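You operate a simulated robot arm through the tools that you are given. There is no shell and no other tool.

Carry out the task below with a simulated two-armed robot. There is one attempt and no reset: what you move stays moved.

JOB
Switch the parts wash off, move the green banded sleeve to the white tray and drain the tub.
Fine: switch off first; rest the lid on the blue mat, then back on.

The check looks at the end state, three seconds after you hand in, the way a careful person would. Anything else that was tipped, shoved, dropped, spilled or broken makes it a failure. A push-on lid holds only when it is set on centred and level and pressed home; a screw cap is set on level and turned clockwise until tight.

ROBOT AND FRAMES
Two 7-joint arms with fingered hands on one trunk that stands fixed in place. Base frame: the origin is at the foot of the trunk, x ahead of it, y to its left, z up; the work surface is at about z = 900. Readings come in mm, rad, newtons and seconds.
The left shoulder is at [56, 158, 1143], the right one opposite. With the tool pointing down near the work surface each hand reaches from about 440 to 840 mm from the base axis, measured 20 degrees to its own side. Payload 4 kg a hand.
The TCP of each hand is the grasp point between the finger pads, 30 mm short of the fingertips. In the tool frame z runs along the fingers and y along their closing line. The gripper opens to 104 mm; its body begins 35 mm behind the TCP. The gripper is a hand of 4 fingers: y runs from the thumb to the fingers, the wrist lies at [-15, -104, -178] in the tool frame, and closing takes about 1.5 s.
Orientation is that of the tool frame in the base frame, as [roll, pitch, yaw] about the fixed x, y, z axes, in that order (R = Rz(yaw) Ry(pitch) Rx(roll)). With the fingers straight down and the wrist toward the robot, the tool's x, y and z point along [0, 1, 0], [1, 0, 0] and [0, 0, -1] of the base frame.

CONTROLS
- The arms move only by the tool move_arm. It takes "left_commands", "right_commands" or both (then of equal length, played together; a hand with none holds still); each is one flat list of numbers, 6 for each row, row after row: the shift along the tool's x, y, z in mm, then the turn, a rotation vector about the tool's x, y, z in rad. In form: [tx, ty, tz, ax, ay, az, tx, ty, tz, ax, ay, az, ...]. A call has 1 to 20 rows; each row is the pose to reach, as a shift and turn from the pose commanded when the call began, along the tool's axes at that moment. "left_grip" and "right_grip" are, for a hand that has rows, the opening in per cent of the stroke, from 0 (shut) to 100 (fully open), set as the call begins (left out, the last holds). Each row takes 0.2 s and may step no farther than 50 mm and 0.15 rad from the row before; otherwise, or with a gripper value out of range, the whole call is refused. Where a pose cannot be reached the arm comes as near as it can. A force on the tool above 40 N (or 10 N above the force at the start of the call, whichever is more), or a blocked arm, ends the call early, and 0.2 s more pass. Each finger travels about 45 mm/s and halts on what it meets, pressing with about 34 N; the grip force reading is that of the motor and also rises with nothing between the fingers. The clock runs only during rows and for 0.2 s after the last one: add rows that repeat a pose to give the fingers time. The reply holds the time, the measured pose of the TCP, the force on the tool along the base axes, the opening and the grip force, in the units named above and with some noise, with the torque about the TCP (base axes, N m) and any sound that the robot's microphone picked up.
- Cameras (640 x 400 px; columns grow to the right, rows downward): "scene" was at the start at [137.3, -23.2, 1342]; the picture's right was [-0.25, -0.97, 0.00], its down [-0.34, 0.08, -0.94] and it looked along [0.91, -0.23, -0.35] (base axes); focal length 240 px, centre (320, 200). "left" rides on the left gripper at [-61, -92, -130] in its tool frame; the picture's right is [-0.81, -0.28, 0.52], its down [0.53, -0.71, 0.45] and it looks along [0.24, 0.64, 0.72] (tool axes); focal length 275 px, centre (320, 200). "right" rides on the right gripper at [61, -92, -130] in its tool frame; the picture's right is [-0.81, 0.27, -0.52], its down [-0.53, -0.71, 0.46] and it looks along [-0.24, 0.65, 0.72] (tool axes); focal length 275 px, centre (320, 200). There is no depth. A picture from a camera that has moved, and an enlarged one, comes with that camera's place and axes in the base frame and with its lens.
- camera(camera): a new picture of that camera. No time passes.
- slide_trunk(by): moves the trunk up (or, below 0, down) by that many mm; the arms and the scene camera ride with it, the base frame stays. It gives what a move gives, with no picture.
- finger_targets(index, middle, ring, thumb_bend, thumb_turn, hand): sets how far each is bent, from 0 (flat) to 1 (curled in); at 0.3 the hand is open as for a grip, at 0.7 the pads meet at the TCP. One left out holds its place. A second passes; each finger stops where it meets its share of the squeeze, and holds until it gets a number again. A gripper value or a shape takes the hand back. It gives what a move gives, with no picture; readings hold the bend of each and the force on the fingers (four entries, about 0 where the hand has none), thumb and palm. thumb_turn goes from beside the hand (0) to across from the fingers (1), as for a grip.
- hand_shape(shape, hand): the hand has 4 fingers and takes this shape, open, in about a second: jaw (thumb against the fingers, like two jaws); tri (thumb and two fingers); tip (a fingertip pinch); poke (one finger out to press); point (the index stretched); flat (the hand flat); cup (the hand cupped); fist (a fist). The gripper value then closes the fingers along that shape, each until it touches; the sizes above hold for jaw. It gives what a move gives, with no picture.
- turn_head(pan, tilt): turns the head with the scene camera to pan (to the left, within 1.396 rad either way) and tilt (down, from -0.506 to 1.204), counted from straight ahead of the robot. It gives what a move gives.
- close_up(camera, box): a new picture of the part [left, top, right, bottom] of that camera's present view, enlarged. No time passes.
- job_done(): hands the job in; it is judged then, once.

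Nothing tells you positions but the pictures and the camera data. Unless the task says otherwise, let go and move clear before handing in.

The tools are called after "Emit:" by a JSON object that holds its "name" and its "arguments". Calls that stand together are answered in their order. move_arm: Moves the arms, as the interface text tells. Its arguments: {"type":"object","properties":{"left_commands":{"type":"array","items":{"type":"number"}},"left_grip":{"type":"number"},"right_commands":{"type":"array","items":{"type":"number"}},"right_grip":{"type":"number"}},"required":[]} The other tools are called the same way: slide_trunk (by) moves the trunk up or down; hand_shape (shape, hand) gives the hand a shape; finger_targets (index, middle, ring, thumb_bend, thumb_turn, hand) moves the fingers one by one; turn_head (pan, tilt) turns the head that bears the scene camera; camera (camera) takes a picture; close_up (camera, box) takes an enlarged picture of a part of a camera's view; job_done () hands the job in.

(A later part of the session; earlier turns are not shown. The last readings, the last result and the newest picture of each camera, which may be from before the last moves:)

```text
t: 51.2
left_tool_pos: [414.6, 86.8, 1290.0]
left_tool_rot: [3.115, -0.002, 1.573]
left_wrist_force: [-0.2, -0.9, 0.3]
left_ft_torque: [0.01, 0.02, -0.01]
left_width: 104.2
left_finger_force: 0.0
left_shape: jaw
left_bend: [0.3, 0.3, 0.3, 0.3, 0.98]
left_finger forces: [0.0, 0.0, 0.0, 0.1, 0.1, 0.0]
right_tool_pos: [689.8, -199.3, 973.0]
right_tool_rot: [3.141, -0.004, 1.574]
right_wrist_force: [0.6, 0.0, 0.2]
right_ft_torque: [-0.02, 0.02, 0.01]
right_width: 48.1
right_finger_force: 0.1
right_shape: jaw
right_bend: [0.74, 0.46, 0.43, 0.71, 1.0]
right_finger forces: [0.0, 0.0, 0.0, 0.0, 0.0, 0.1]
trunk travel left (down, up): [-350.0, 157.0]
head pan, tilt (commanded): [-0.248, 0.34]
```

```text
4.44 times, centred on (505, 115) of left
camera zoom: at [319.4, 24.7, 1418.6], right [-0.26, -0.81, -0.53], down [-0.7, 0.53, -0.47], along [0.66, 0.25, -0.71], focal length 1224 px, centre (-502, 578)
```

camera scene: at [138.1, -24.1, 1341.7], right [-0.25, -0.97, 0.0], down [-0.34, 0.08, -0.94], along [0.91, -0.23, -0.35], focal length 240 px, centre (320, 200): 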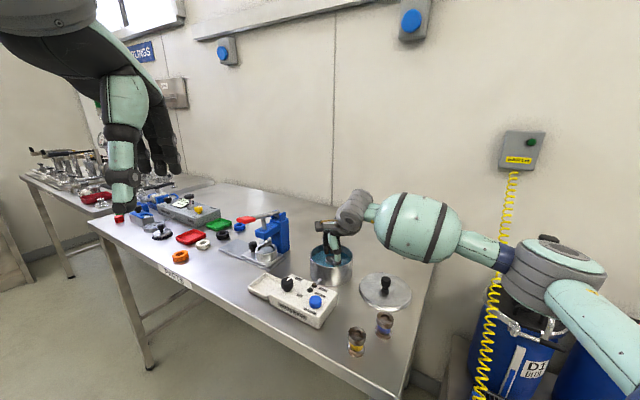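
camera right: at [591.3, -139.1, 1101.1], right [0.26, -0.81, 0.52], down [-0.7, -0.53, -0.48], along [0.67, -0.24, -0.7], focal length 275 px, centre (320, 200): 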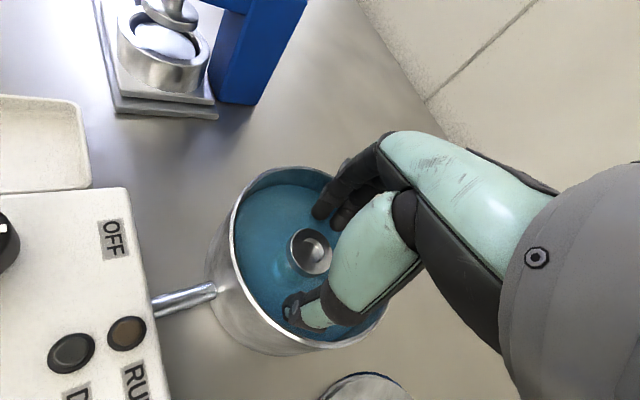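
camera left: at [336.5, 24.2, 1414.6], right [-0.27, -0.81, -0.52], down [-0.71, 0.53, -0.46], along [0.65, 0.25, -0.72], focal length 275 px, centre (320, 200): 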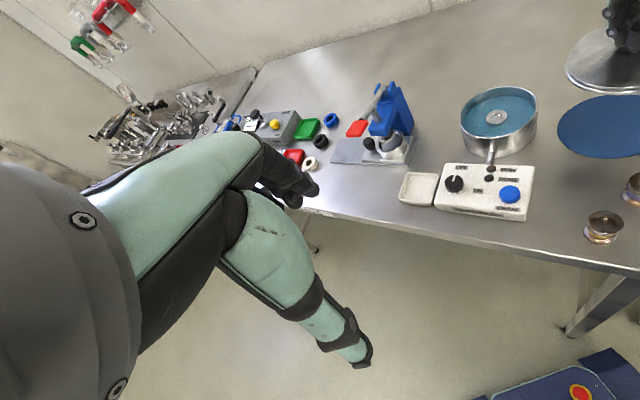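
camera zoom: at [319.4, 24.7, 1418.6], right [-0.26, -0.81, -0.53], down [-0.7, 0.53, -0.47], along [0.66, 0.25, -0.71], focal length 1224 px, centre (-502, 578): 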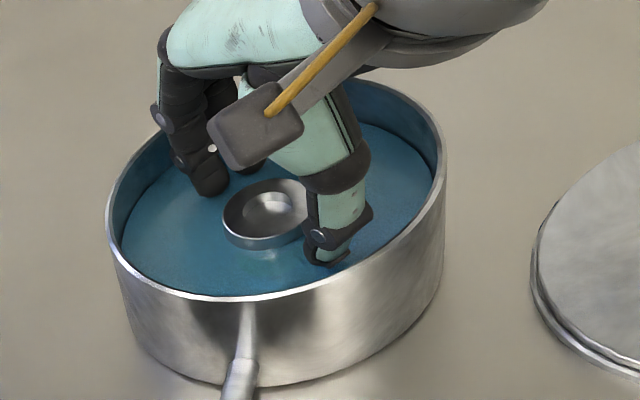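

The tub and sleeve haven't moved. I'll also shift a few mm to the left for better centring and finger clearance, then descend.

Emit:
{"name": "move_arm", "arguments": {"right_commands": [3, 0, 4, 0, 0, 0, 3, 0, 8, 0, 0, 0, 3, 0, 12, 0, 0, 0, 3, 0, 16, 0, 0, 0, 3, 0, 16, 0, 0, 0]}}

Emit:
{"name": "close_up", "arguments": {"camera": "right", "box": [200, 170, 380, 350]}}

Emit:
{"name": "close_up", "arguments": {"camera": "scene", "box": [300, 220, 370, 275]}}

Emit:
{"name": "close_up", "arguments": {"camera": "left", "box": [450, 70, 560, 160]}}

```text
t: 52.4
left_tool_pos: [414.2, 85.9, 1290.1]
left_tool_rot: [3.115, -0.002, 1.572]
left_wrist_force: [-0.3, 0.3, -0.2]
left_ft_torque: [-0.04, 0.02, 0.02]
left_width: 104.2
left_finger_force: 0.0
left_shape: jaw
left_bend: [0.3, 0.3, 0.3, 0.3, 0.98]
left_finger forces: [0.0, 0.0, 0.0, 0.0, 0.0, 0.1]
right_tool_pos: [690.9, -196.6, 957.4]
right_tool_rot: [3.141, -0.004, 1.575]
right_wrist_force: [0.3, -0.1, 1.0]
right_ft_torque: [-0.01, -0.01, 0.0]
right_width: 48.2
right_finger_force: 0.1
right_shape: jaw
right_bend: [0.74, 0.46, 0.43, 0.71, 1.0]
right_finger forces: [0.0, 0.1, 0.0, 0.0, 0.1, 0.0]
trunk travel left (down, up): [-350.0, 157.0]
head pan, tilt (commanded): [-0.248, 0.34]
```

```text
2.22 times, centred on (290, 260) of right
camera zoom: at [598.2, -135.6, 1088.3], right [0.28, -0.81, 0.51], down [-0.71, -0.53, -0.46], along [0.65, -0.24, -0.73], focal length 612 px, centre (387, 67)
```

zoom: 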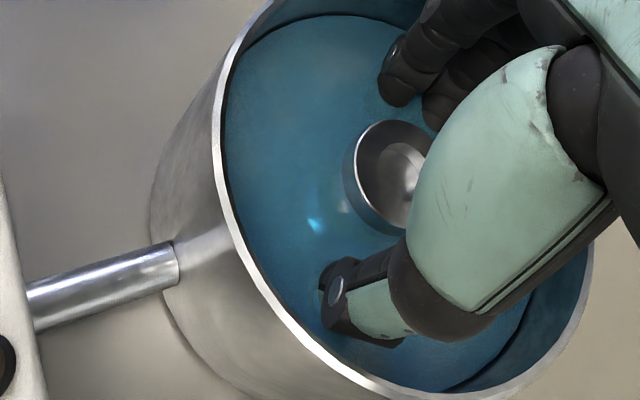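

```text
7.27 times, centred on (335, 248) of scene
camera zoom: at [137.3, -23.2, 1342.0], right [-0.25, -0.97, 0.0], down [-0.34, 0.08, -0.94], along [0.91, -0.23, -0.35], focal length 1749 px, centre (211, -146)
```

zoom: 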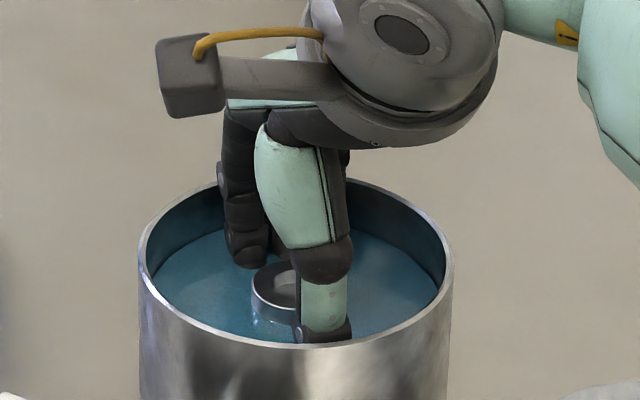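

```text
4.44 times, centred on (505, 115) of left
camera zoom: at [319.1, 24.7, 1418.7], right [-0.26, -0.81, -0.53], down [-0.7, 0.53, -0.47], along [0.66, 0.25, -0.71], focal length 1224 px, centre (-502, 578)
```

zoom: 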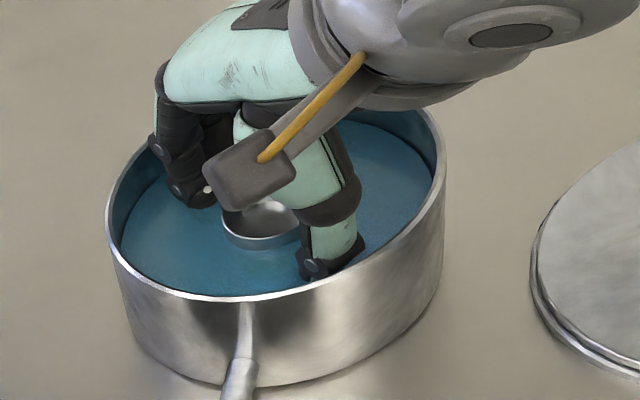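

The digits are in place with no contact force. I'll close on the sleeve.

Emit:
{"name": "move_arm", "arguments": {"right_commands": [0, 0, 0, 0, 0, 0, 0, 0, 0, 0, 0, 0, 0, 0, 0, 0, 0, 0, 0, 0, 0, 0, 0, 0, 0, 0, 0, 0, 0, 0, 0, 0, 0, 0, 0, 0], "right_grip": 0}}

Emit:
{"name": "close_up", "arguments": {"camera": "right", "box": [200, 170, 380, 350]}}

Emit:
{"name": "close_up", "arguments": {"camera": "scene", "box": [300, 220, 370, 275]}}

Emit:
{"name": "close_up", "arguments": {"camera": "left", "box": [450, 70, 560, 160]}}

```text
t: 53.8
left_tool_pos: [413.2, 86.9, 1289.1]
left_tool_rot: [3.116, -0.003, 1.57]
left_wrist_force: [0.1, -0.5, -0.2]
left_ft_torque: [-0.01, -0.01, 0.04]
left_width: 104.2
left_finger_force: 0.2
left_shape: jaw
left_bend: [0.3, 0.3, 0.3, 0.3, 0.98]
left_finger forces: [0.1, 0.0, 0.0, 0.1, 0.0, 0.0]
right_tool_pos: [690.2, -194.9, 957.6]
right_tool_rot: [-3.141, -0.002, 1.574]
right_wrist_force: [0.0, 0.0, -1.7]
right_ft_torque: [-0.02, 0.0, 0.02]
right_width: 26.6
right_finger_force: 34.0
right_shape: jaw
right_bend: [0.74, 0.57, 0.62, 0.77, 1.0]
right_finger forces: [17.9, 10.5, 0.0, 0.1, 24.3, 0.0]
trunk travel left (down, up): [-350.0, 157.0]
head pan, tilt (commanded): [-0.248, 0.34]
```

```text
2.22 times, centred on (290, 260) of right
camera zoom: at [598.5, -135.5, 1088.3], right [0.28, -0.81, 0.51], down [-0.71, -0.53, -0.46], along [0.65, -0.24, -0.73], focal length 612 px, centre (387, 67)
```

zoom: 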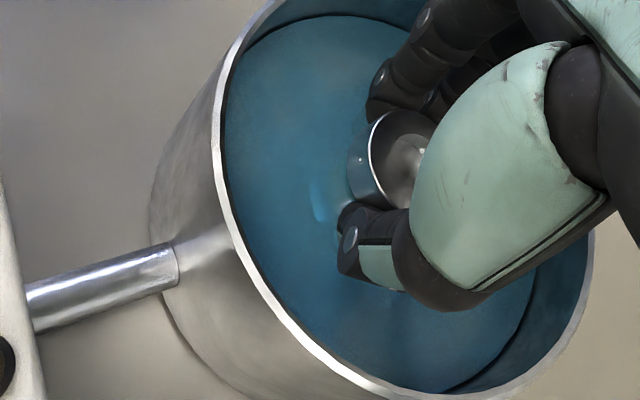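

```text
7.27 times, centred on (335, 248) of scene
camera zoom: at [137.6, -23.2, 1342.0], right [-0.25, -0.97, 0.0], down [-0.34, 0.08, -0.94], along [0.91, -0.23, -0.35], focal length 1749 px, centre (211, -146)
```

zoom: 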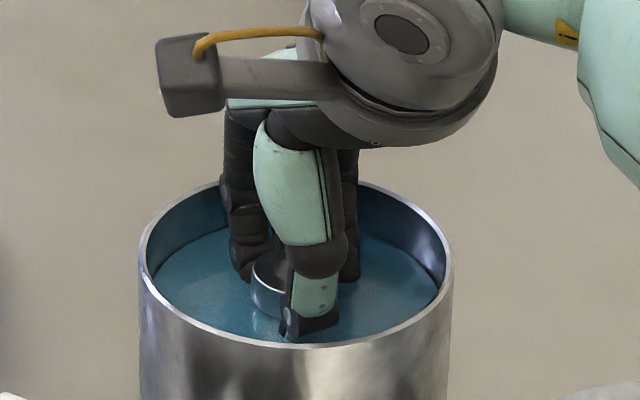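

```text
4.44 times, centred on (505, 115) of left
camera zoom: at [319.5, 24.7, 1418.6], right [-0.26, -0.81, -0.53], down [-0.7, 0.53, -0.47], along [0.66, 0.25, -0.71], focal length 1224 px, centre (-502, 578)
```

zoom: 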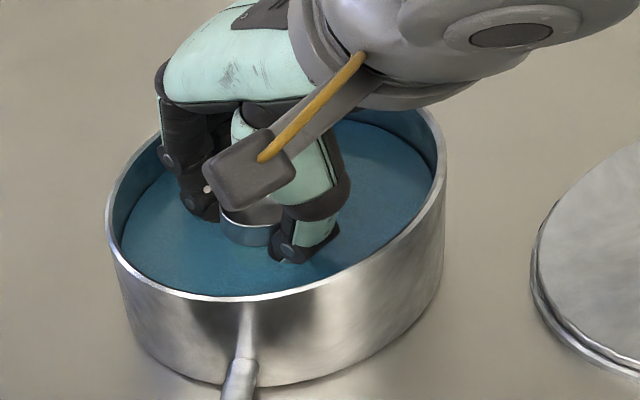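

The grip holds with index, middle and thumb loaded. I'll lift slowly straight up.

Emit:
{"name": "move_arm", "arguments": {"right_commands": [0, 0, -5, 0, 0, 0, 0, 0, -10, 0, 0, 0, 0, 0, -18, 0, 0, 0, 0, 0, -26, 0, 0, 0, 0, 0, -34, 0, 0, 0, 0, 0, -34, 0, 0, 0]}}

Emit:
{"name": "close_up", "arguments": {"camera": "right", "box": [200, 170, 380, 350]}}

Emit:
{"name": "close_up", "arguments": {"camera": "scene", "box": [300, 220, 370, 275]}}

Emit:
{"name": "close_up", "arguments": {"camera": "left", "box": [450, 70, 560, 160]}}

```text
t: 55.2
left_tool_pos: [414.7, 86.7, 1290.6]
left_tool_rot: [3.117, -0.002, 1.573]
left_wrist_force: [0.5, -0.1, 0.5]
left_ft_torque: [0.03, 0.01, -0.01]
left_width: 103.8
left_finger_force: 0.1
left_shape: jaw
left_bend: [0.3, 0.3, 0.3, 0.3, 0.98]
left_finger forces: [0.0, 0.1, 0.0, 0.0, 0.0, 0.1]
right_tool_pos: [690.4, -196.2, 990.4]
right_tool_rot: [3.141, -0.002, 1.575]
right_wrist_force: [0.2, 0.0, -0.9]
right_ft_torque: [-0.02, 0.0, 0.0]
right_width: 26.5
right_finger_force: 34.4
right_shape: jaw
right_bend: [0.74, 0.57, 0.62, 0.77, 1.0]
right_finger forces: [18.0, 10.5, 0.0, 0.1, 24.1, 0.0]
trunk travel left (down, up): [-350.0, 157.0]
head pan, tilt (commanded): [-0.248, 0.34]
```

```text
2.22 times, centred on (290, 260) of right
camera zoom: at [597.9, -135.9, 1121.6], right [0.28, -0.81, 0.51], down [-0.71, -0.53, -0.46], along [0.65, -0.24, -0.73], focal length 612 px, centre (387, 67)
```

zoom: 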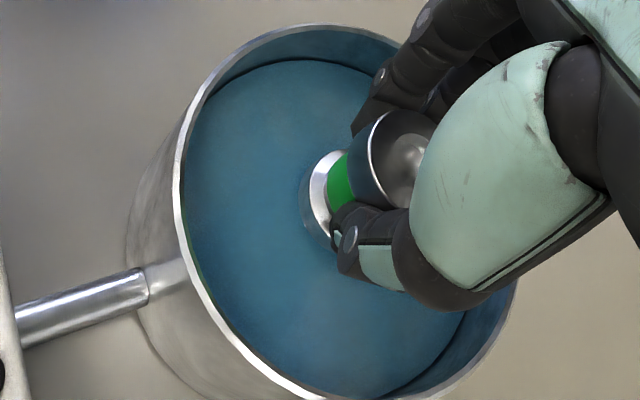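

```text
7.27 times, centred on (335, 248) of scene
camera zoom: at [137.7, -23.3, 1342.0], right [-0.25, -0.97, 0.0], down [-0.34, 0.08, -0.94], along [0.91, -0.23, -0.35], focal length 1749 px, centre (211, -146)
```

zoom: 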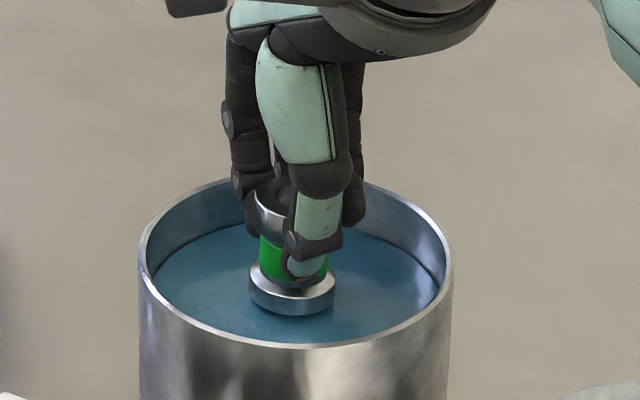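

```text
4.44 times, centred on (505, 115) of left
camera zoom: at [319.5, 24.6, 1418.6], right [-0.26, -0.81, -0.53], down [-0.7, 0.53, -0.47], along [0.66, 0.25, -0.71], focal length 1224 px, centre (-502, 578)
```

zoom: 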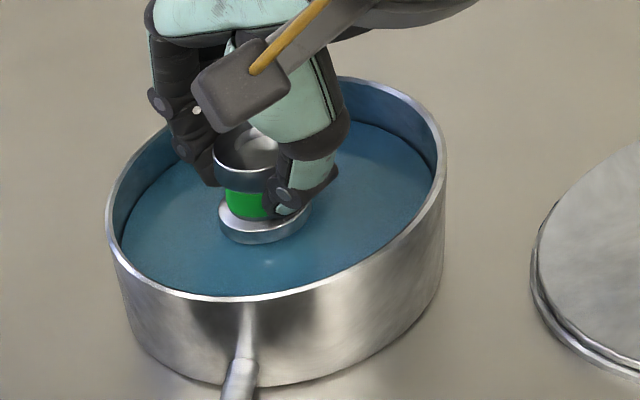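

That is the green-banded sleeve, held upright. I'll lift it well above the rim and carry it across to over the white tray.

Emit:
{"name": "move_arm", "arguments": {"right_commands": [0, 0, -20, 0, 0, 0, 0, 0, -40, 0, 0, 0, 0, 0, -58, 0, 0, 0, 0, 0, -58, 0, 0, 0, 12, -2, -58, 0, 0, 0, 36, -4, -58, 0, 0, 0, 60, -7, -58, 0, 0, 0, 84, -10, -58, 0, 0, 0, 108, -13, -58, 0, 0, 0, 132, -16, -58, 0, 0, 0, 156, -19, -58, 0, 0, 0, 175, -21, -58, 0, 0, 0, 186, -22, -58, 0, 0, 0, 186, -22, -58, 0, 0, 0, 186, -22, -58, 0, 0, 0]}}

Emit:
{"name": "camera", "arguments": {"camera": "right"}}

Emit:
{"name": "camera", "arguments": {"camera": "scene"}}

Emit:
{"name": "close_up", "arguments": {"camera": "scene", "box": [220, 210, 340, 300]}}

Emit:
{"name": "close_up", "arguments": {"camera": "left", "box": [370, 90, 530, 230]}}

```text
t: 58.4
left_tool_pos: [415.3, 87.2, 1288.9]
left_tool_rot: [3.116, -0.002, 1.571]
left_wrist_force: [0.6, -0.2, 0.7]
left_ft_torque: [0.03, -0.01, -0.02]
left_width: 104.2
left_finger_force: 0.2
left_shape: jaw
left_bend: [0.3, 0.3, 0.3, 0.3, 0.98]
left_finger forces: [0.0, 0.1, 0.1, 0.0, 0.0, 0.0]
right_tool_pos: [667.5, -9.5, 1048.6]
right_tool_rot: [3.141, -0.003, 1.574]
right_wrist_force: [-0.9, 0.0, -1.4]
right_ft_torque: [-0.01, 0.0, 0.01]
right_width: 26.3
right_finger_force: 34.0
right_shape: jaw
right_bend: [0.74, 0.57, 0.62, 0.77, 1.0]
right_finger forces: [18.0, 10.6, 0.0, 0.0, 23.8, 0.0]
trunk travel left (down, up): [-350.0, 157.0]
head pan, tilt (commanded): [-0.248, 0.34]
```

```text
taken
camera right: at [576.0, 50.3, 1180.4], right [0.28, -0.81, 0.51], down [-0.71, -0.53, -0.46], along [0.65, -0.24, -0.73], focal length 275 px, centre (320, 200)
```

right: 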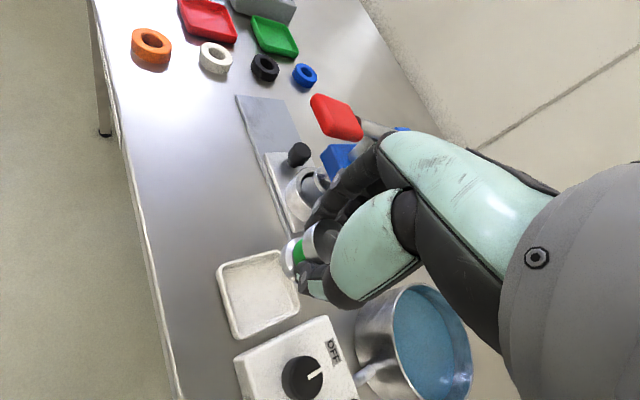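

```text
taken
camera scene: at [137.6, -23.2, 1342.0], right [-0.25, -0.97, 0.0], down [-0.34, 0.08, -0.94], along [0.91, -0.23, -0.35], focal length 240 px, centre (320, 200)
```

scene: 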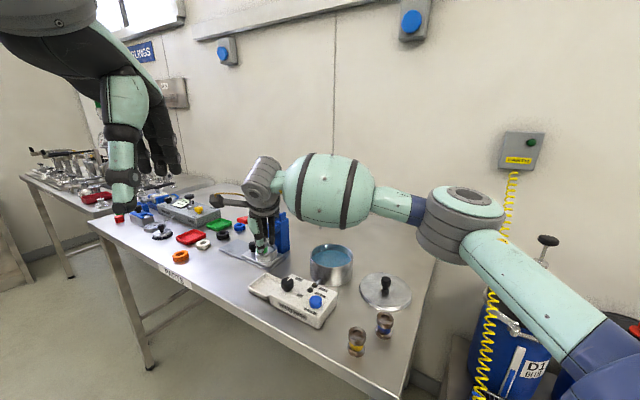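

```text
4.44 times, centred on (280, 255) of scene
camera zoom: at [137.6, -23.2, 1342.0], right [-0.25, -0.97, 0.0], down [-0.34, 0.08, -0.94], along [0.91, -0.23, -0.35], focal length 1069 px, centre (498, -44)
```

zoom: 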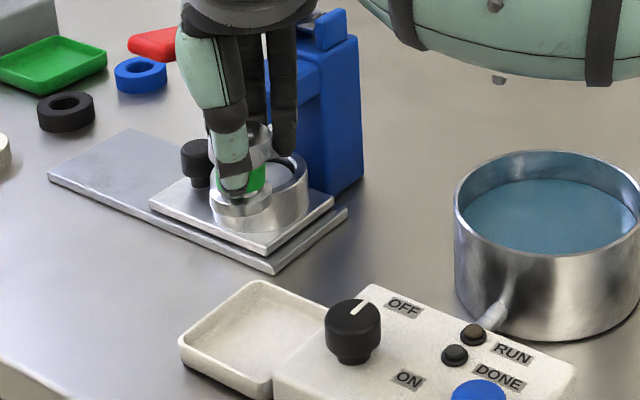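

```text
2.86 times, centred on (450, 160) of left
camera zoom: at [319.4, 24.7, 1418.6], right [-0.26, -0.81, -0.53], down [-0.7, 0.53, -0.47], along [0.66, 0.25, -0.71], focal length 786 px, centre (-51, 314)
```

zoom: 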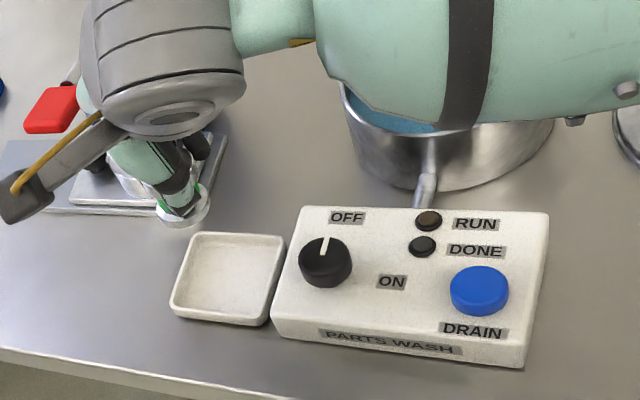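

The sleeve is above and near the tray. I'll zoom to pin down where its axis is relative to the tray centre.

Emit:
{"name": "close_up", "arguments": {"camera": "right", "box": [200, 200, 360, 350]}}

Emit:
{"name": "close_up", "arguments": {"camera": "scene", "box": [240, 220, 310, 310]}}

Emit:
{"name": "close_up", "arguments": {"camera": "left", "box": [395, 130, 475, 220]}}

```text
2.67 times, centred on (280, 275) of right
camera zoom: at [576.0, 50.3, 1180.4], right [0.28, -0.81, 0.51], down [-0.71, -0.53, -0.46], along [0.65, -0.24, -0.73], focal length 734 px, centre (427, 0)
```

zoom: 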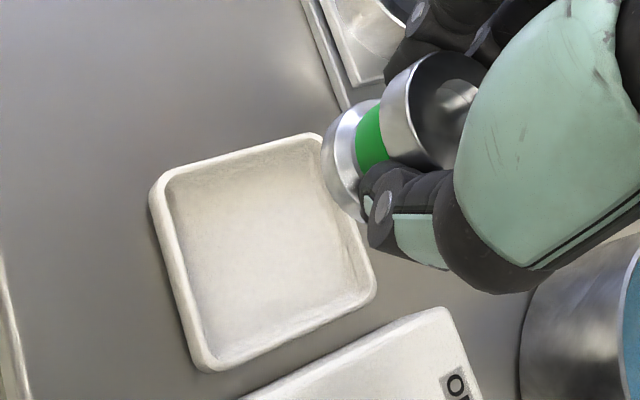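

```text
4.44 times, centred on (275, 265) of scene
camera zoom: at [137.6, -23.2, 1342.0], right [-0.25, -0.97, 0.0], down [-0.34, 0.08, -0.94], along [0.91, -0.23, -0.35], focal length 1069 px, centre (520, -89)
```

zoom: 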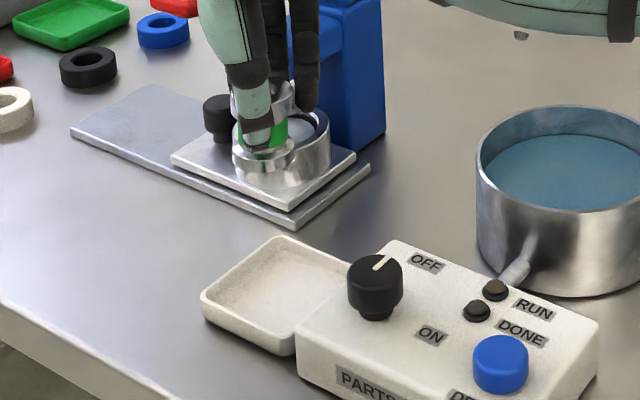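

```text
4.44 times, centred on (435, 175) of left
camera zoom: at [319.4, 24.7, 1418.6], right [-0.26, -0.81, -0.53], down [-0.7, 0.53, -0.47], along [0.66, 0.25, -0.71], focal length 1224 px, centre (-191, 311)
```

zoom: 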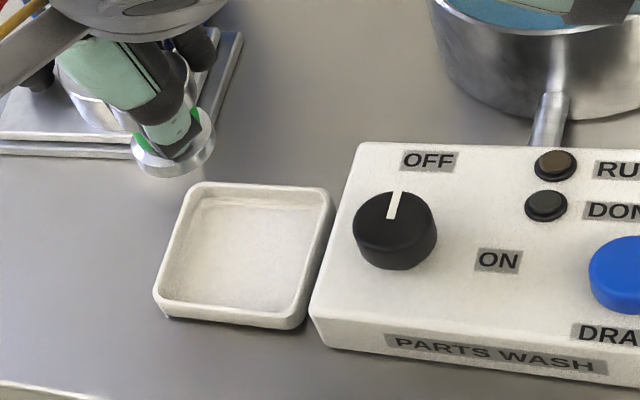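

The sleeve axis is about 5 mm ahead and 6 mm left of the tray centre. I'll correct that and lower most of the way.

Emit:
{"name": "move_arm", "arguments": {"right_commands": [-3, -2, 0, 0, 0, 0, -6, -5, 0, 0, 0, 0, -6, -5, 20, 0, 0, 0, -6, -5, 40, 0, 0, 0, -6, -5, 60, 0, 0, 0, -6, -5, 70, 0, 0, 0, -6, -5, 70, 0, 0, 0]}}

Emit:
{"name": "close_up", "arguments": {"camera": "right", "box": [200, 200, 360, 350]}}

Emit:
{"name": "close_up", "arguments": {"camera": "scene", "box": [240, 240, 310, 310]}}

Emit:
{"name": "close_up", "arguments": {"camera": "left", "box": [395, 130, 475, 220]}}

```text
t: 60.0
left_tool_pos: [413.7, 87.2, 1290.4]
left_tool_rot: [3.116, -0.001, 1.571]
left_wrist_force: [-0.5, 0.1, 0.3]
left_ft_torque: [0.01, 0.0, 0.01]
left_width: 104.1
left_finger_force: 0.1
left_shape: jaw
left_bend: [0.3, 0.3, 0.3, 0.3, 0.98]
left_finger forces: [0.0, 0.1, 0.1, 0.0, 0.0, 0.0]
right_tool_pos: [662.7, -15.1, 978.9]
right_tool_rot: [-3.141, -0.002, 1.574]
right_wrist_force: [0.0, 0.0, -0.3]
right_ft_torque: [0.02, -0.03, 0.0]
right_width: 26.5
right_finger_force: 34.2
right_shape: jaw
right_bend: [0.74, 0.57, 0.62, 0.78, 1.0]
right_finger forces: [18.1, 10.7, 0.0, 0.1, 23.7, 0.1]
trunk travel left (down, up): [-350.0, 157.0]
head pan, tilt (commanded): [-0.248, 0.34]
```

```text
2.67 times, centred on (280, 275) of right
camera zoom: at [570.2, 44.4, 1110.3], right [0.28, -0.81, 0.51], down [-0.71, -0.53, -0.46], along [0.65, -0.24, -0.73], focal length 734 px, centre (427, 0)
```

zoom: 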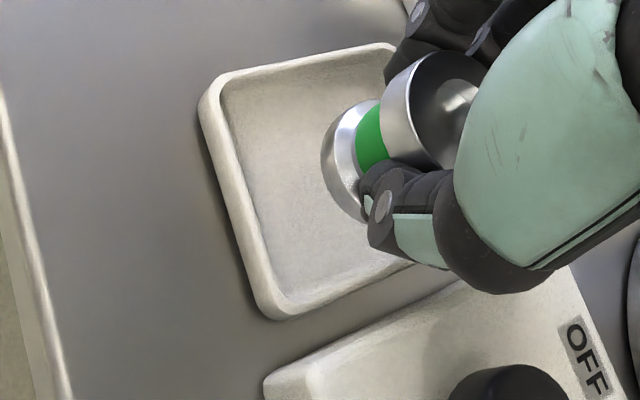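

```text
5.71 times, centred on (275, 275) of scene
camera zoom: at [137.5, -23.1, 1342.0], right [-0.25, -0.97, 0.0], down [-0.34, 0.08, -0.94], along [0.91, -0.23, -0.35], focal length 1374 px, centre (577, -229)
```

zoom: 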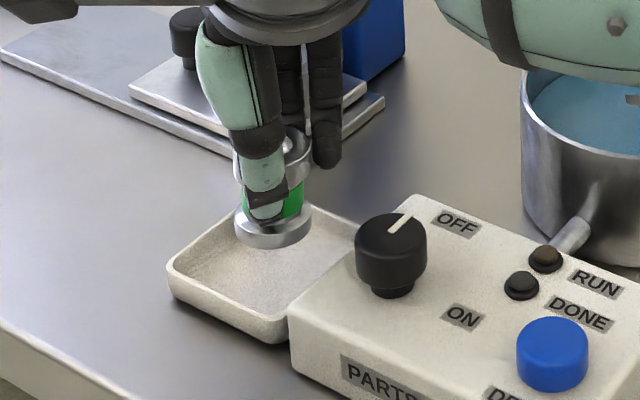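

```text
4.44 times, centred on (435, 175) of left
camera zoom: at [319.3, 24.8, 1418.6], right [-0.26, -0.81, -0.53], down [-0.7, 0.53, -0.47], along [0.66, 0.25, -0.71], focal length 1224 px, centre (-191, 311)
```

zoom: 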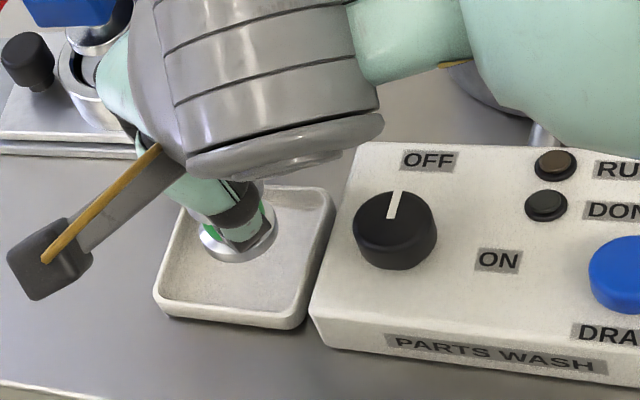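

The sleeve is well centred over the tray. I'll lower the last 20 mm gently.

Emit:
{"name": "move_arm", "arguments": {"right_commands": [0, 0, 6, 0, 0, 0, 0, 0, 11, 0, 0, 0, 0, 0, 15, 0, 0, 0, 0, 0, 15, 0, 0, 0]}}

Emit:
{"name": "close_up", "arguments": {"camera": "scene", "box": [240, 240, 310, 310]}}

Emit:
{"name": "close_up", "arguments": {"camera": "right", "box": [200, 200, 360, 350]}}

```text
t: 61.0
left_tool_pos: [414.4, 86.9, 1290.5]
left_tool_rot: [3.115, -0.002, 1.573]
left_wrist_force: [1.0, -0.8, -0.7]
left_ft_torque: [0.02, -0.05, 0.01]
left_width: 104.0
left_finger_force: 0.1
left_shape: jaw
left_bend: [0.3, 0.3, 0.3, 0.3, 0.98]
left_finger forces: [0.0, 0.1, 0.0, 0.0, 0.1, 0.0]
right_tool_pos: [662.7, -15.0, 963.6]
right_tool_rot: [-3.141, -0.004, 1.576]
right_wrist_force: [-0.9, 0.3, -1.0]
right_ft_torque: [-0.04, 0.02, 0.04]
right_width: 26.2
right_finger_force: 34.1
right_shape: jaw
right_bend: [0.74, 0.57, 0.62, 0.78, 1.0]
right_finger forces: [17.9, 10.7, 0.0, 0.0, 23.7, 0.0]
trunk travel left (down, up): [-350.0, 157.0]
head pan, tilt (commanded): [-0.248, 0.34]
```

```text
5.71 times, centred on (275, 275) of scene
camera zoom: at [137.7, -23.1, 1342.0], right [-0.25, -0.97, 0.0], down [-0.34, 0.08, -0.94], along [0.91, -0.23, -0.35], focal length 1374 px, centre (577, -229)
```

zoom: 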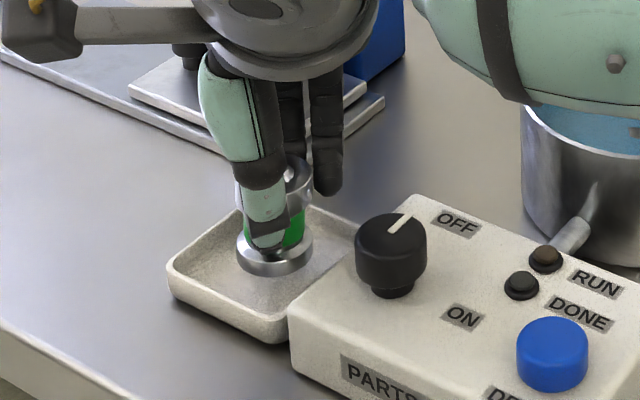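

```text
2.67 times, centred on (280, 275) of right
camera zoom: at [570.6, 44.8, 1095.2], right [0.28, -0.81, 0.51], down [-0.71, -0.53, -0.46], along [0.65, -0.24, -0.73], focal length 734 px, centre (427, 0)
```

zoom: 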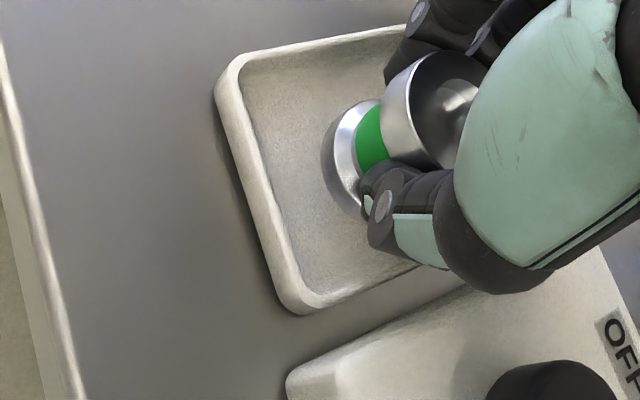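

Emit:
{"name": "move_arm", "arguments": {"right_commands": [0, 0, 1, 0, 0, 0, 0, 0, 2, 0, 0, 0, 0, 0, 3, 0, 0, 0, 0, 0, 3, 0, 0, 0]}}

Emit:
{"name": "move_arm", "arguments": {"right_commands": [0, 0, 1, 0, 0, 0, 0, 0, 2, 0, 0, 0, 0, 0, 2, 0, 0, 0]}}

Emit:
{"name": "close_up", "arguments": {"camera": "scene", "box": [240, 240, 310, 310]}}

```text
t: 62.0
left_tool_pos: [416.1, 85.9, 1289.6]
left_tool_rot: [3.115, -0.001, 1.572]
left_wrist_force: [1.0, 0.4, 0.4]
left_ft_torque: [0.03, -0.01, 0.01]
left_width: 104.0
left_finger_force: 0.1
left_shape: jaw
left_bend: [0.3, 0.3, 0.3, 0.3, 0.98]
left_finger forces: [0.0, 0.0, 0.1, 0.0, 0.0, 0.1]
right_tool_pos: [662.8, -14.9, 961.1]
right_tool_rot: [3.141, -0.003, 1.575]
right_wrist_force: [0.1, -0.7, -1.7]
right_ft_torque: [0.01, 0.0, 0.04]
right_width: 26.6
right_finger_force: 34.3
right_shape: jaw
right_bend: [0.74, 0.57, 0.62, 0.78, 1.0]
right_finger forces: [18.0, 10.7, 0.1, 0.0, 23.7, 0.0]
trunk travel left (down, up): [-350.0, 157.0]
head pan, tilt (commanded): [-0.248, 0.34]
```

```text
t: 62.8
left_tool_pos: [414.3, 87.3, 1289.7]
left_tool_rot: [3.115, -0.002, 1.571]
left_wrist_force: [-0.2, 0.4, -0.4]
left_ft_torque: [-0.03, 0.01, -0.01]
left_width: 104.0
left_finger_force: 0.1
left_shape: jaw
left_bend: [0.3, 0.3, 0.3, 0.3, 0.98]
left_finger forces: [0.0, 0.0, 0.0, 0.0, 0.0, 0.0]
right_tool_pos: [663.4, -15.5, 959.8]
right_tool_rot: [3.141, -0.004, 1.576]
right_wrist_force: [0.2, 0.8, -1.3]
right_ft_torque: [0.0, 0.03, -0.01]
right_width: 26.5
right_finger_force: 33.8
right_shape: jaw
right_bend: [0.74, 0.57, 0.62, 0.78, 1.0]
right_finger forces: [18.0, 10.7, 0.0, 0.0, 23.7, 0.0]
trunk travel left (down, up): [-350.0, 157.0]
head pan, tilt (commanded): [-0.248, 0.34]
```

```text
5.71 times, centred on (275, 275) of scene
camera zoom: at [137.6, -23.2, 1342.0], right [-0.25, -0.97, 0.0], down [-0.34, 0.08, -0.94], along [0.91, -0.23, -0.35], focal length 1374 px, centre (577, -229)
```

zoom: 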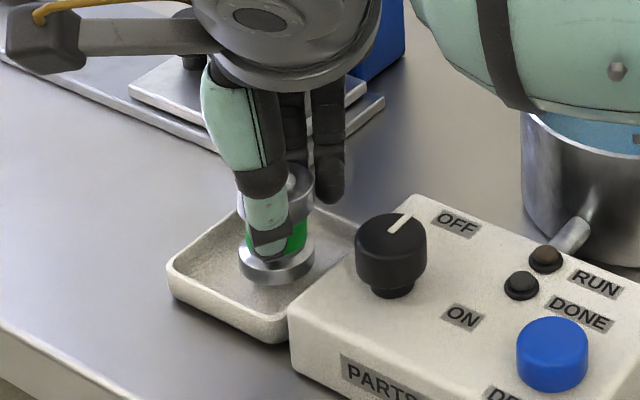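

Emit:
{"name": "move_arm", "arguments": {"right_commands": [0, 0, 1, 0, 0, 0, 0, 0, 2, 0, 0, 0, 0, 0, 2, 0, 0, 0]}}

Emit:
{"name": "move_arm", "arguments": {"right_commands": [0, 0, 1, 0, 0, 0, 0, 0, 1.5, 0, 0, 0, 0, 0, 1.5, 0, 0, 0]}}

Emit:
{"name": "close_up", "arguments": {"camera": "scene", "box": [240, 240, 310, 310]}}

```text
t: 63.6
left_tool_pos: [414.8, 85.8, 1290.3]
left_tool_rot: [3.115, -0.003, 1.571]
left_wrist_force: [-0.5, -0.8, -0.1]
left_ft_torque: [-0.03, 0.01, -0.01]
left_width: 103.8
left_finger_force: 0.0
left_shape: jaw
left_bend: [0.3, 0.3, 0.3, 0.3, 0.98]
left_finger forces: [0.0, 0.0, 0.0, 0.1, 0.0, 0.0]
right_tool_pos: [662.3, -15.1, 958.3]
right_tool_rot: [3.141, -0.003, 1.576]
right_wrist_force: [-0.2, -0.1, -1.2]
right_ft_torque: [0.01, 0.0, -0.01]
right_width: 26.2
right_finger_force: 34.2
right_shape: jaw
right_bend: [0.74, 0.57, 0.62, 0.78, 1.0]
right_finger forces: [18.0, 10.7, 0.1, 0.1, 23.7, 0.0]
trunk travel left (down, up): [-350.0, 157.0]
head pan, tilt (commanded): [-0.248, 0.34]
```

```text
t: 64.4
left_tool_pos: [414.2, 86.7, 1290.9]
left_tool_rot: [3.116, -0.002, 1.572]
left_wrist_force: [0.9, 0.2, 0.6]
left_ft_torque: [-0.03, 0.0, 0.02]
left_width: 104.1
left_finger_force: 0.0
left_shape: jaw
left_bend: [0.3, 0.3, 0.3, 0.3, 0.98]
left_finger forces: [0.1, 0.0, 0.0, 0.1, 0.0, 0.1]
right_tool_pos: [662.4, -16.5, 954.4]
right_tool_rot: [3.14, -0.003, 1.574]
right_wrist_force: [0.8, -0.7, -1.2]
right_ft_torque: [0.0, 0.0, 0.01]
right_width: 26.4
right_finger_force: 34.0
right_shape: jaw
right_bend: [0.74, 0.57, 0.62, 0.78, 1.0]
right_finger forces: [18.0, 10.7, 0.1, 0.0, 23.7, 0.1]
trunk travel left (down, up): [-350.0, 157.0]
head pan, tilt (commanded): [-0.248, 0.34]
```

```text
5.71 times, centred on (275, 275) of scene
camera zoom: at [137.6, -23.2, 1342.0], right [-0.25, -0.97, 0.0], down [-0.34, 0.08, -0.94], along [0.91, -0.23, -0.35], focal length 1374 px, centre (577, -229)
```

zoom: 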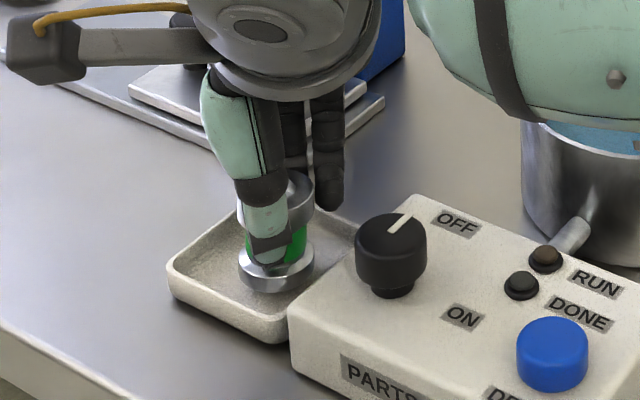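

Emit:
{"name": "move_arm", "arguments": {"right_commands": [0, 0, 1, 0, 0, 0, 0, 0, 2, 0, 0, 0, 0, 0, 2, 0, 0, 0]}}

Emit:
{"name": "move_arm", "arguments": {"right_commands": [0, 0, 1, 0, 0, 0, 0, 0, 2, 0, 0, 0, 0, 0, 2, 0, 0, 0]}}

Emit:
{"name": "close_up", "arguments": {"camera": "scene", "box": [240, 240, 310, 310]}}

Emit:
{"name": "close_up", "arguments": {"camera": "right", "box": [200, 200, 360, 350]}}

Emit:
{"name": "close_up", "arguments": {"camera": "left", "box": [395, 130, 475, 220]}}

```text
t: 65.2
left_tool_pos: [414.4, 86.1, 1292.6]
left_tool_rot: [3.116, -0.001, 1.571]
left_wrist_force: [-0.5, -0.6, 0.0]
left_ft_torque: [-0.01, -0.02, 0.03]
left_width: 104.2
left_finger_force: 0.1
left_shape: jaw
left_bend: [0.3, 0.3, 0.3, 0.3, 0.98]
left_finger forces: [0.0, 0.0, 0.0, 0.0, 0.0, 0.1]
right_tool_pos: [662.7, -14.7, 953.9]
right_tool_rot: [-3.141, -0.004, 1.574]
right_wrist_force: [-0.4, -0.3, -0.8]
right_ft_torque: [0.0, 0.01, 0.01]
right_width: 26.5
right_finger_force: 33.8
right_shape: jaw
right_bend: [0.74, 0.57, 0.62, 0.78, 1.0]
right_finger forces: [17.9, 10.7, 0.0, 0.0, 23.8, 0.0]
trunk travel left (down, up): [-350.0, 157.0]
head pan, tilt (commanded): [-0.248, 0.34]
```

```text
t: 66.0
left_tool_pos: [414.8, 85.7, 1290.9]
left_tool_rot: [3.115, -0.001, 1.57]
left_wrist_force: [0.9, 0.6, 0.3]
left_ft_torque: [-0.03, 0.02, -0.04]
left_width: 103.7
left_finger_force: 0.0
left_shape: jaw
left_bend: [0.3, 0.3, 0.3, 0.3, 0.98]
left_finger forces: [0.0, 0.0, 0.1, 0.0, 0.0, 0.0]
right_tool_pos: [661.1, -14.6, 951.7]
right_tool_rot: [3.142, -0.005, 1.575]
right_wrist_force: [-0.1, -0.4, -1.1]
right_ft_torque: [0.0, -0.04, -0.01]
right_width: 26.3
right_finger_force: 33.8
right_shape: jaw
right_bend: [0.74, 0.57, 0.62, 0.78, 1.0]
right_finger forces: [17.9, 10.7, 0.0, 0.1, 23.7, 0.1]
trunk travel left (down, up): [-350.0, 157.0]
head pan, tilt (commanded): [-0.248, 0.34]
```

```text
5.71 times, centred on (275, 275) of scene
camera zoom: at [137.6, -23.2, 1342.0], right [-0.25, -0.97, 0.0], down [-0.34, 0.08, -0.94], along [0.91, -0.23, -0.35], focal length 1374 px, centre (577, -229)
```

zoom: 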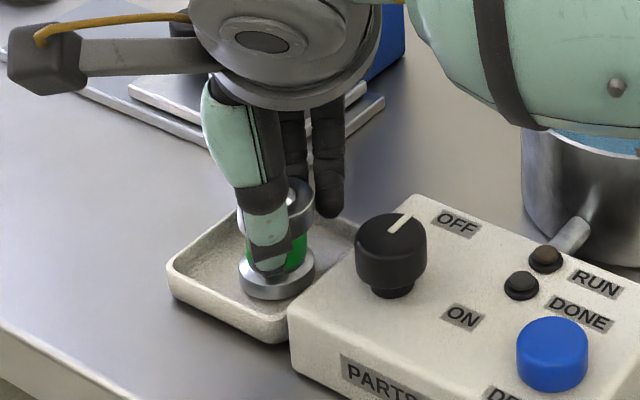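

```text
2.67 times, centred on (280, 275) of right
camera zoom: at [570.3, 44.7, 1083.0], right [0.28, -0.81, 0.51], down [-0.71, -0.53, -0.46], along [0.65, -0.24, -0.73], focal length 734 px, centre (427, 0)
```

zoom: 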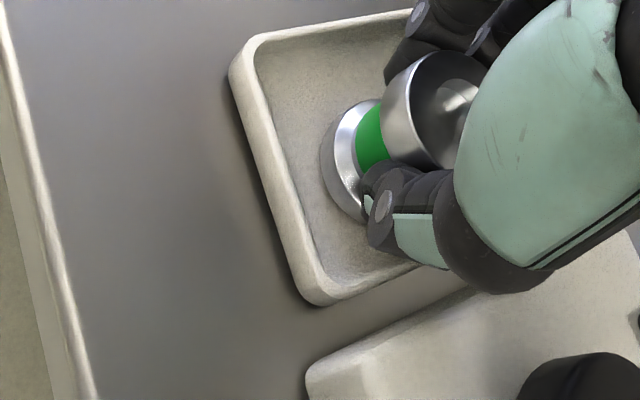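

```text
4.44 times, centred on (435, 175) of left
camera zoom: at [319.4, 24.7, 1418.6], right [-0.26, -0.81, -0.53], down [-0.7, 0.53, -0.47], along [0.66, 0.25, -0.71], focal length 1224 px, centre (-191, 311)
```

zoom: 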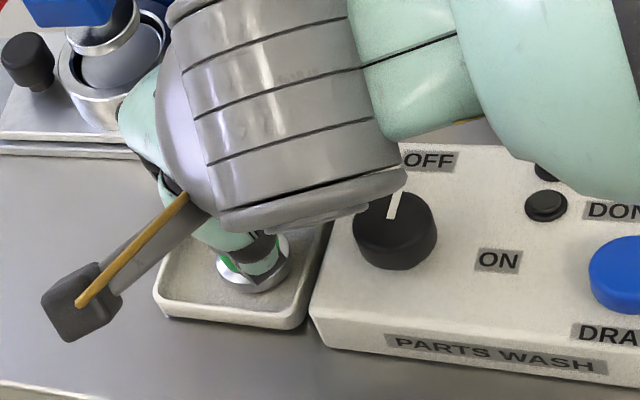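

Emit:
{"name": "move_arm", "arguments": {"right_commands": [0, 0, 1, 0, 0, 0, 0, 0, 2, 0, 0, 0, 0, 0, 2, 0, 0, 0]}}

Emit:
{"name": "move_arm", "arguments": {"right_commands": [0, 0, 1, 0, 0, 0, 0, 0, 2, 0, 0, 0, 0, 0, 2, 0, 0, 0]}}

Emit:
{"name": "close_up", "arguments": {"camera": "scene", "box": [240, 240, 310, 310]}}

```text
t: 66.8
left_tool_pos: [414.2, 86.5, 1289.8]
left_tool_rot: [3.116, -0.002, 1.571]
left_wrist_force: [0.2, 0.1, 0.4]
left_ft_torque: [0.0, 0.02, -0.01]
left_width: 103.8
left_finger_force: 0.1
left_shape: jaw
left_bend: [0.3, 0.3, 0.3, 0.3, 0.98]
left_finger forces: [0.1, 0.0, 0.0, 0.1, 0.0, 0.1]
right_tool_pos: [662.2, -15.0, 951.3]
right_tool_rot: [3.14, -0.006, 1.574]
right_wrist_force: [0.3, 2.1, 3.9]
right_ft_torque: [-0.04, -0.12, 0.01]
right_width: 26.6
right_finger_force: 33.9
right_shape: jaw
right_bend: [0.74, 0.56, 0.62, 0.78, 1.0]
right_finger forces: [18.2, 10.8, 0.0, 0.1, 23.6, 0.0]
trunk travel left (down, up): [-350.0, 157.0]
head pan, tilt (commanded): [-0.248, 0.34]
```

```text
t: 67.6
left_tool_pos: [412.3, 86.7, 1290.8]
left_tool_rot: [3.115, 0.0, 1.572]
left_wrist_force: [-0.1, -0.2, -0.7]
left_ft_torque: [-0.03, -0.04, 0.02]
left_width: 104.2
left_finger_force: 0.1
left_shape: jaw
left_bend: [0.3, 0.3, 0.3, 0.3, 0.98]
left_finger forces: [0.1, 0.0, 0.0, 0.0, 0.0, 0.1]
right_tool_pos: [661.3, -14.2, 949.5]
right_tool_rot: [3.139, -0.004, 1.576]
right_wrist_force: [1.4, 1.8, 12.7]
right_ft_torque: [-0.02, -0.3, 0.02]
right_width: 26.9
right_finger_force: 34.0
right_shape: jaw
right_bend: [0.74, 0.56, 0.62, 0.78, 1.0]
right_finger forces: [18.3, 12.1, 0.1, 0.1, 24.5, 0.0]
trunk travel left (down, up): [-350.0, 157.0]
head pan, tilt (commanded): [-0.248, 0.34]
```

```text
5.71 times, centred on (275, 275) of scene
camera zoom: at [136.0, -22.8, 1342.2], right [-0.25, -0.97, 0.0], down [-0.34, 0.08, -0.94], along [0.91, -0.23, -0.35], focal length 1374 px, centre (577, -229)
```

zoom: 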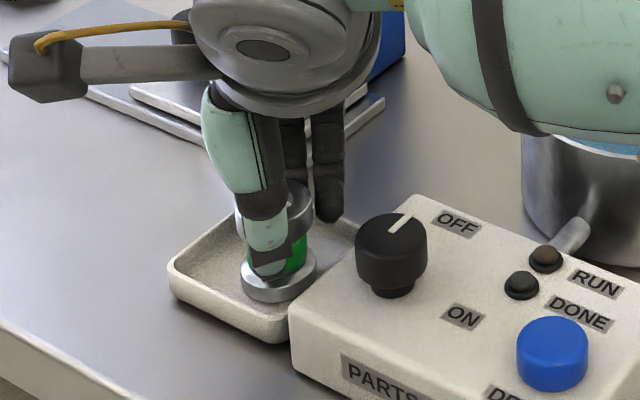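

The sleeve is down on the tray floor. I'll ease off the pressure and open the hand.

Emit:
{"name": "move_arm", "arguments": {"right_commands": [0, 0, -2, 0, 0, 0, 0, 0, -2, 0, 0, 0]}}

Emit:
{"name": "move_arm", "arguments": {"right_commands": [0, 0, 0, 0, 0, 0, 0, 0, 0, 0, 0, 0, 0, 0, 0, 0, 0, 0, 0, 0, 0, 0, 0, 0, 0, 0, 0, 0, 0, 0, 0, 0, 0, 0, 0, 0], "right_grip": 60}}

Emit:
{"name": "close_up", "arguments": {"camera": "scene", "box": [240, 240, 310, 310]}}

Emit:
{"name": "close_up", "arguments": {"camera": "right", "box": [200, 180, 380, 350]}}

Emit:
{"name": "close_up", "arguments": {"camera": "left", "box": [395, 130, 475, 220]}}

```text
t: 68.2
left_tool_pos: [413.9, 87.2, 1290.6]
left_tool_rot: [3.116, -0.002, 1.572]
left_wrist_force: [0.3, -0.3, 0.6]
left_ft_torque: [-0.04, -0.01, -0.02]
left_width: 104.1
left_finger_force: 0.0
left_shape: jaw
left_bend: [0.3, 0.3, 0.3, 0.3, 0.98]
left_finger forces: [0.0, 0.1, 0.1, 0.0, 0.1, 0.0]
right_tool_pos: [663.1, -14.7, 951.8]
right_tool_rot: [3.141, -0.002, 1.572]
right_wrist_force: [1.5, 1.6, 6.3]
right_ft_torque: [0.0, -0.24, 0.04]
right_width: 26.7
right_finger_force: 33.8
right_shape: jaw
right_bend: [0.74, 0.56, 0.62, 0.78, 1.0]
right_finger forces: [18.4, 11.6, 0.0, 0.1, 24.0, 0.1]
trunk travel left (down, up): [-350.0, 157.0]
head pan, tilt (commanded): [-0.248, 0.34]
```

```text
t: 69.6
left_tool_pos: [414.7, 86.7, 1290.0]
left_tool_rot: [3.116, -0.003, 1.57]
left_wrist_force: [0.2, -1.4, -0.1]
left_ft_torque: [-0.01, -0.02, 0.0]
left_width: 104.2
left_finger_force: 0.1
left_shape: jaw
left_bend: [0.3, 0.3, 0.3, 0.3, 0.98]
left_finger forces: [0.1, 0.0, 0.0, 0.0, 0.0, 0.0]
right_tool_pos: [662.8, -16.0, 951.4]
right_tool_rot: [-3.142, -0.002, 1.574]
right_wrist_force: [-0.7, -0.3, -0.8]
right_ft_torque: [-0.01, -0.01, -0.01]
right_width: 61.7
right_finger_force: 0.0
right_shape: jaw
right_bend: [0.29, 0.41, 0.37, 0.65, 1.0]
right_finger forces: [0.0, 0.0, 0.1, 0.0, 0.0, 0.1]
trunk travel left (down, up): [-350.0, 157.0]
head pan, tilt (commanded): [-0.248, 0.34]
```

```text
5.71 times, centred on (275, 275) of scene
camera zoom: at [137.3, -23.2, 1342.0], right [-0.25, -0.97, 0.0], down [-0.34, 0.08, -0.94], along [0.91, -0.23, -0.35], focal length 1374 px, centre (577, -229)
```

zoom: 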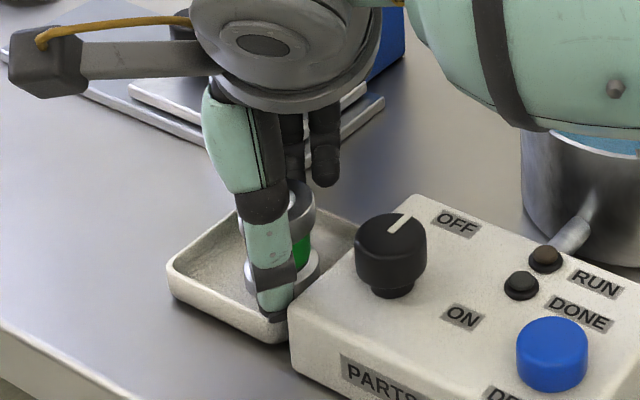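

```text
2.35 times, centred on (290, 265) of right
camera zoom: at [570.7, 44.6, 1081.6], right [0.28, -0.81, 0.51], down [-0.71, -0.53, -0.46], along [0.65, -0.24, -0.73], focal length 648 px, centre (391, 47)
```

zoom: 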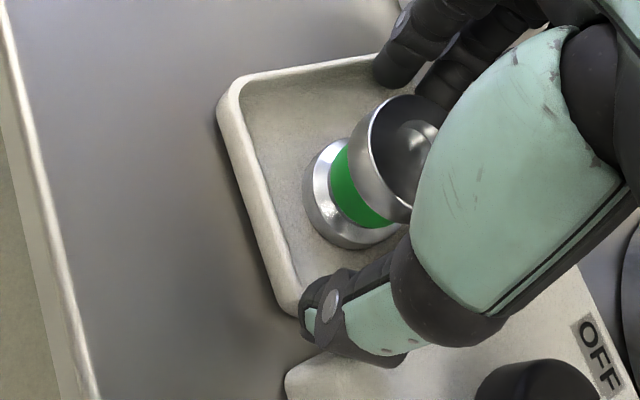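

```text
4.44 times, centred on (435, 175) of left
camera zoom: at [319.1, 24.7, 1418.7], right [-0.26, -0.81, -0.53], down [-0.7, 0.53, -0.47], along [0.66, 0.25, -0.71], focal length 1224 px, centre (-191, 311)
```

zoom: 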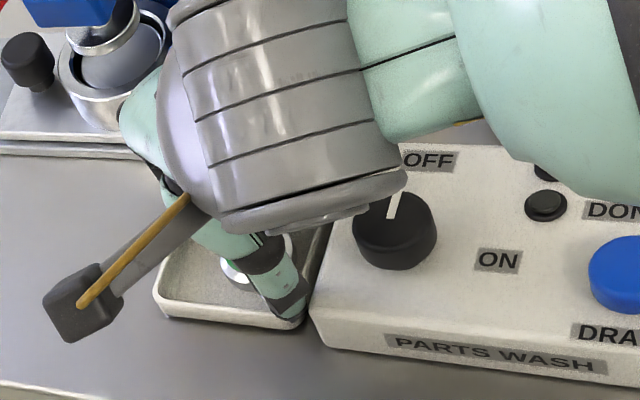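

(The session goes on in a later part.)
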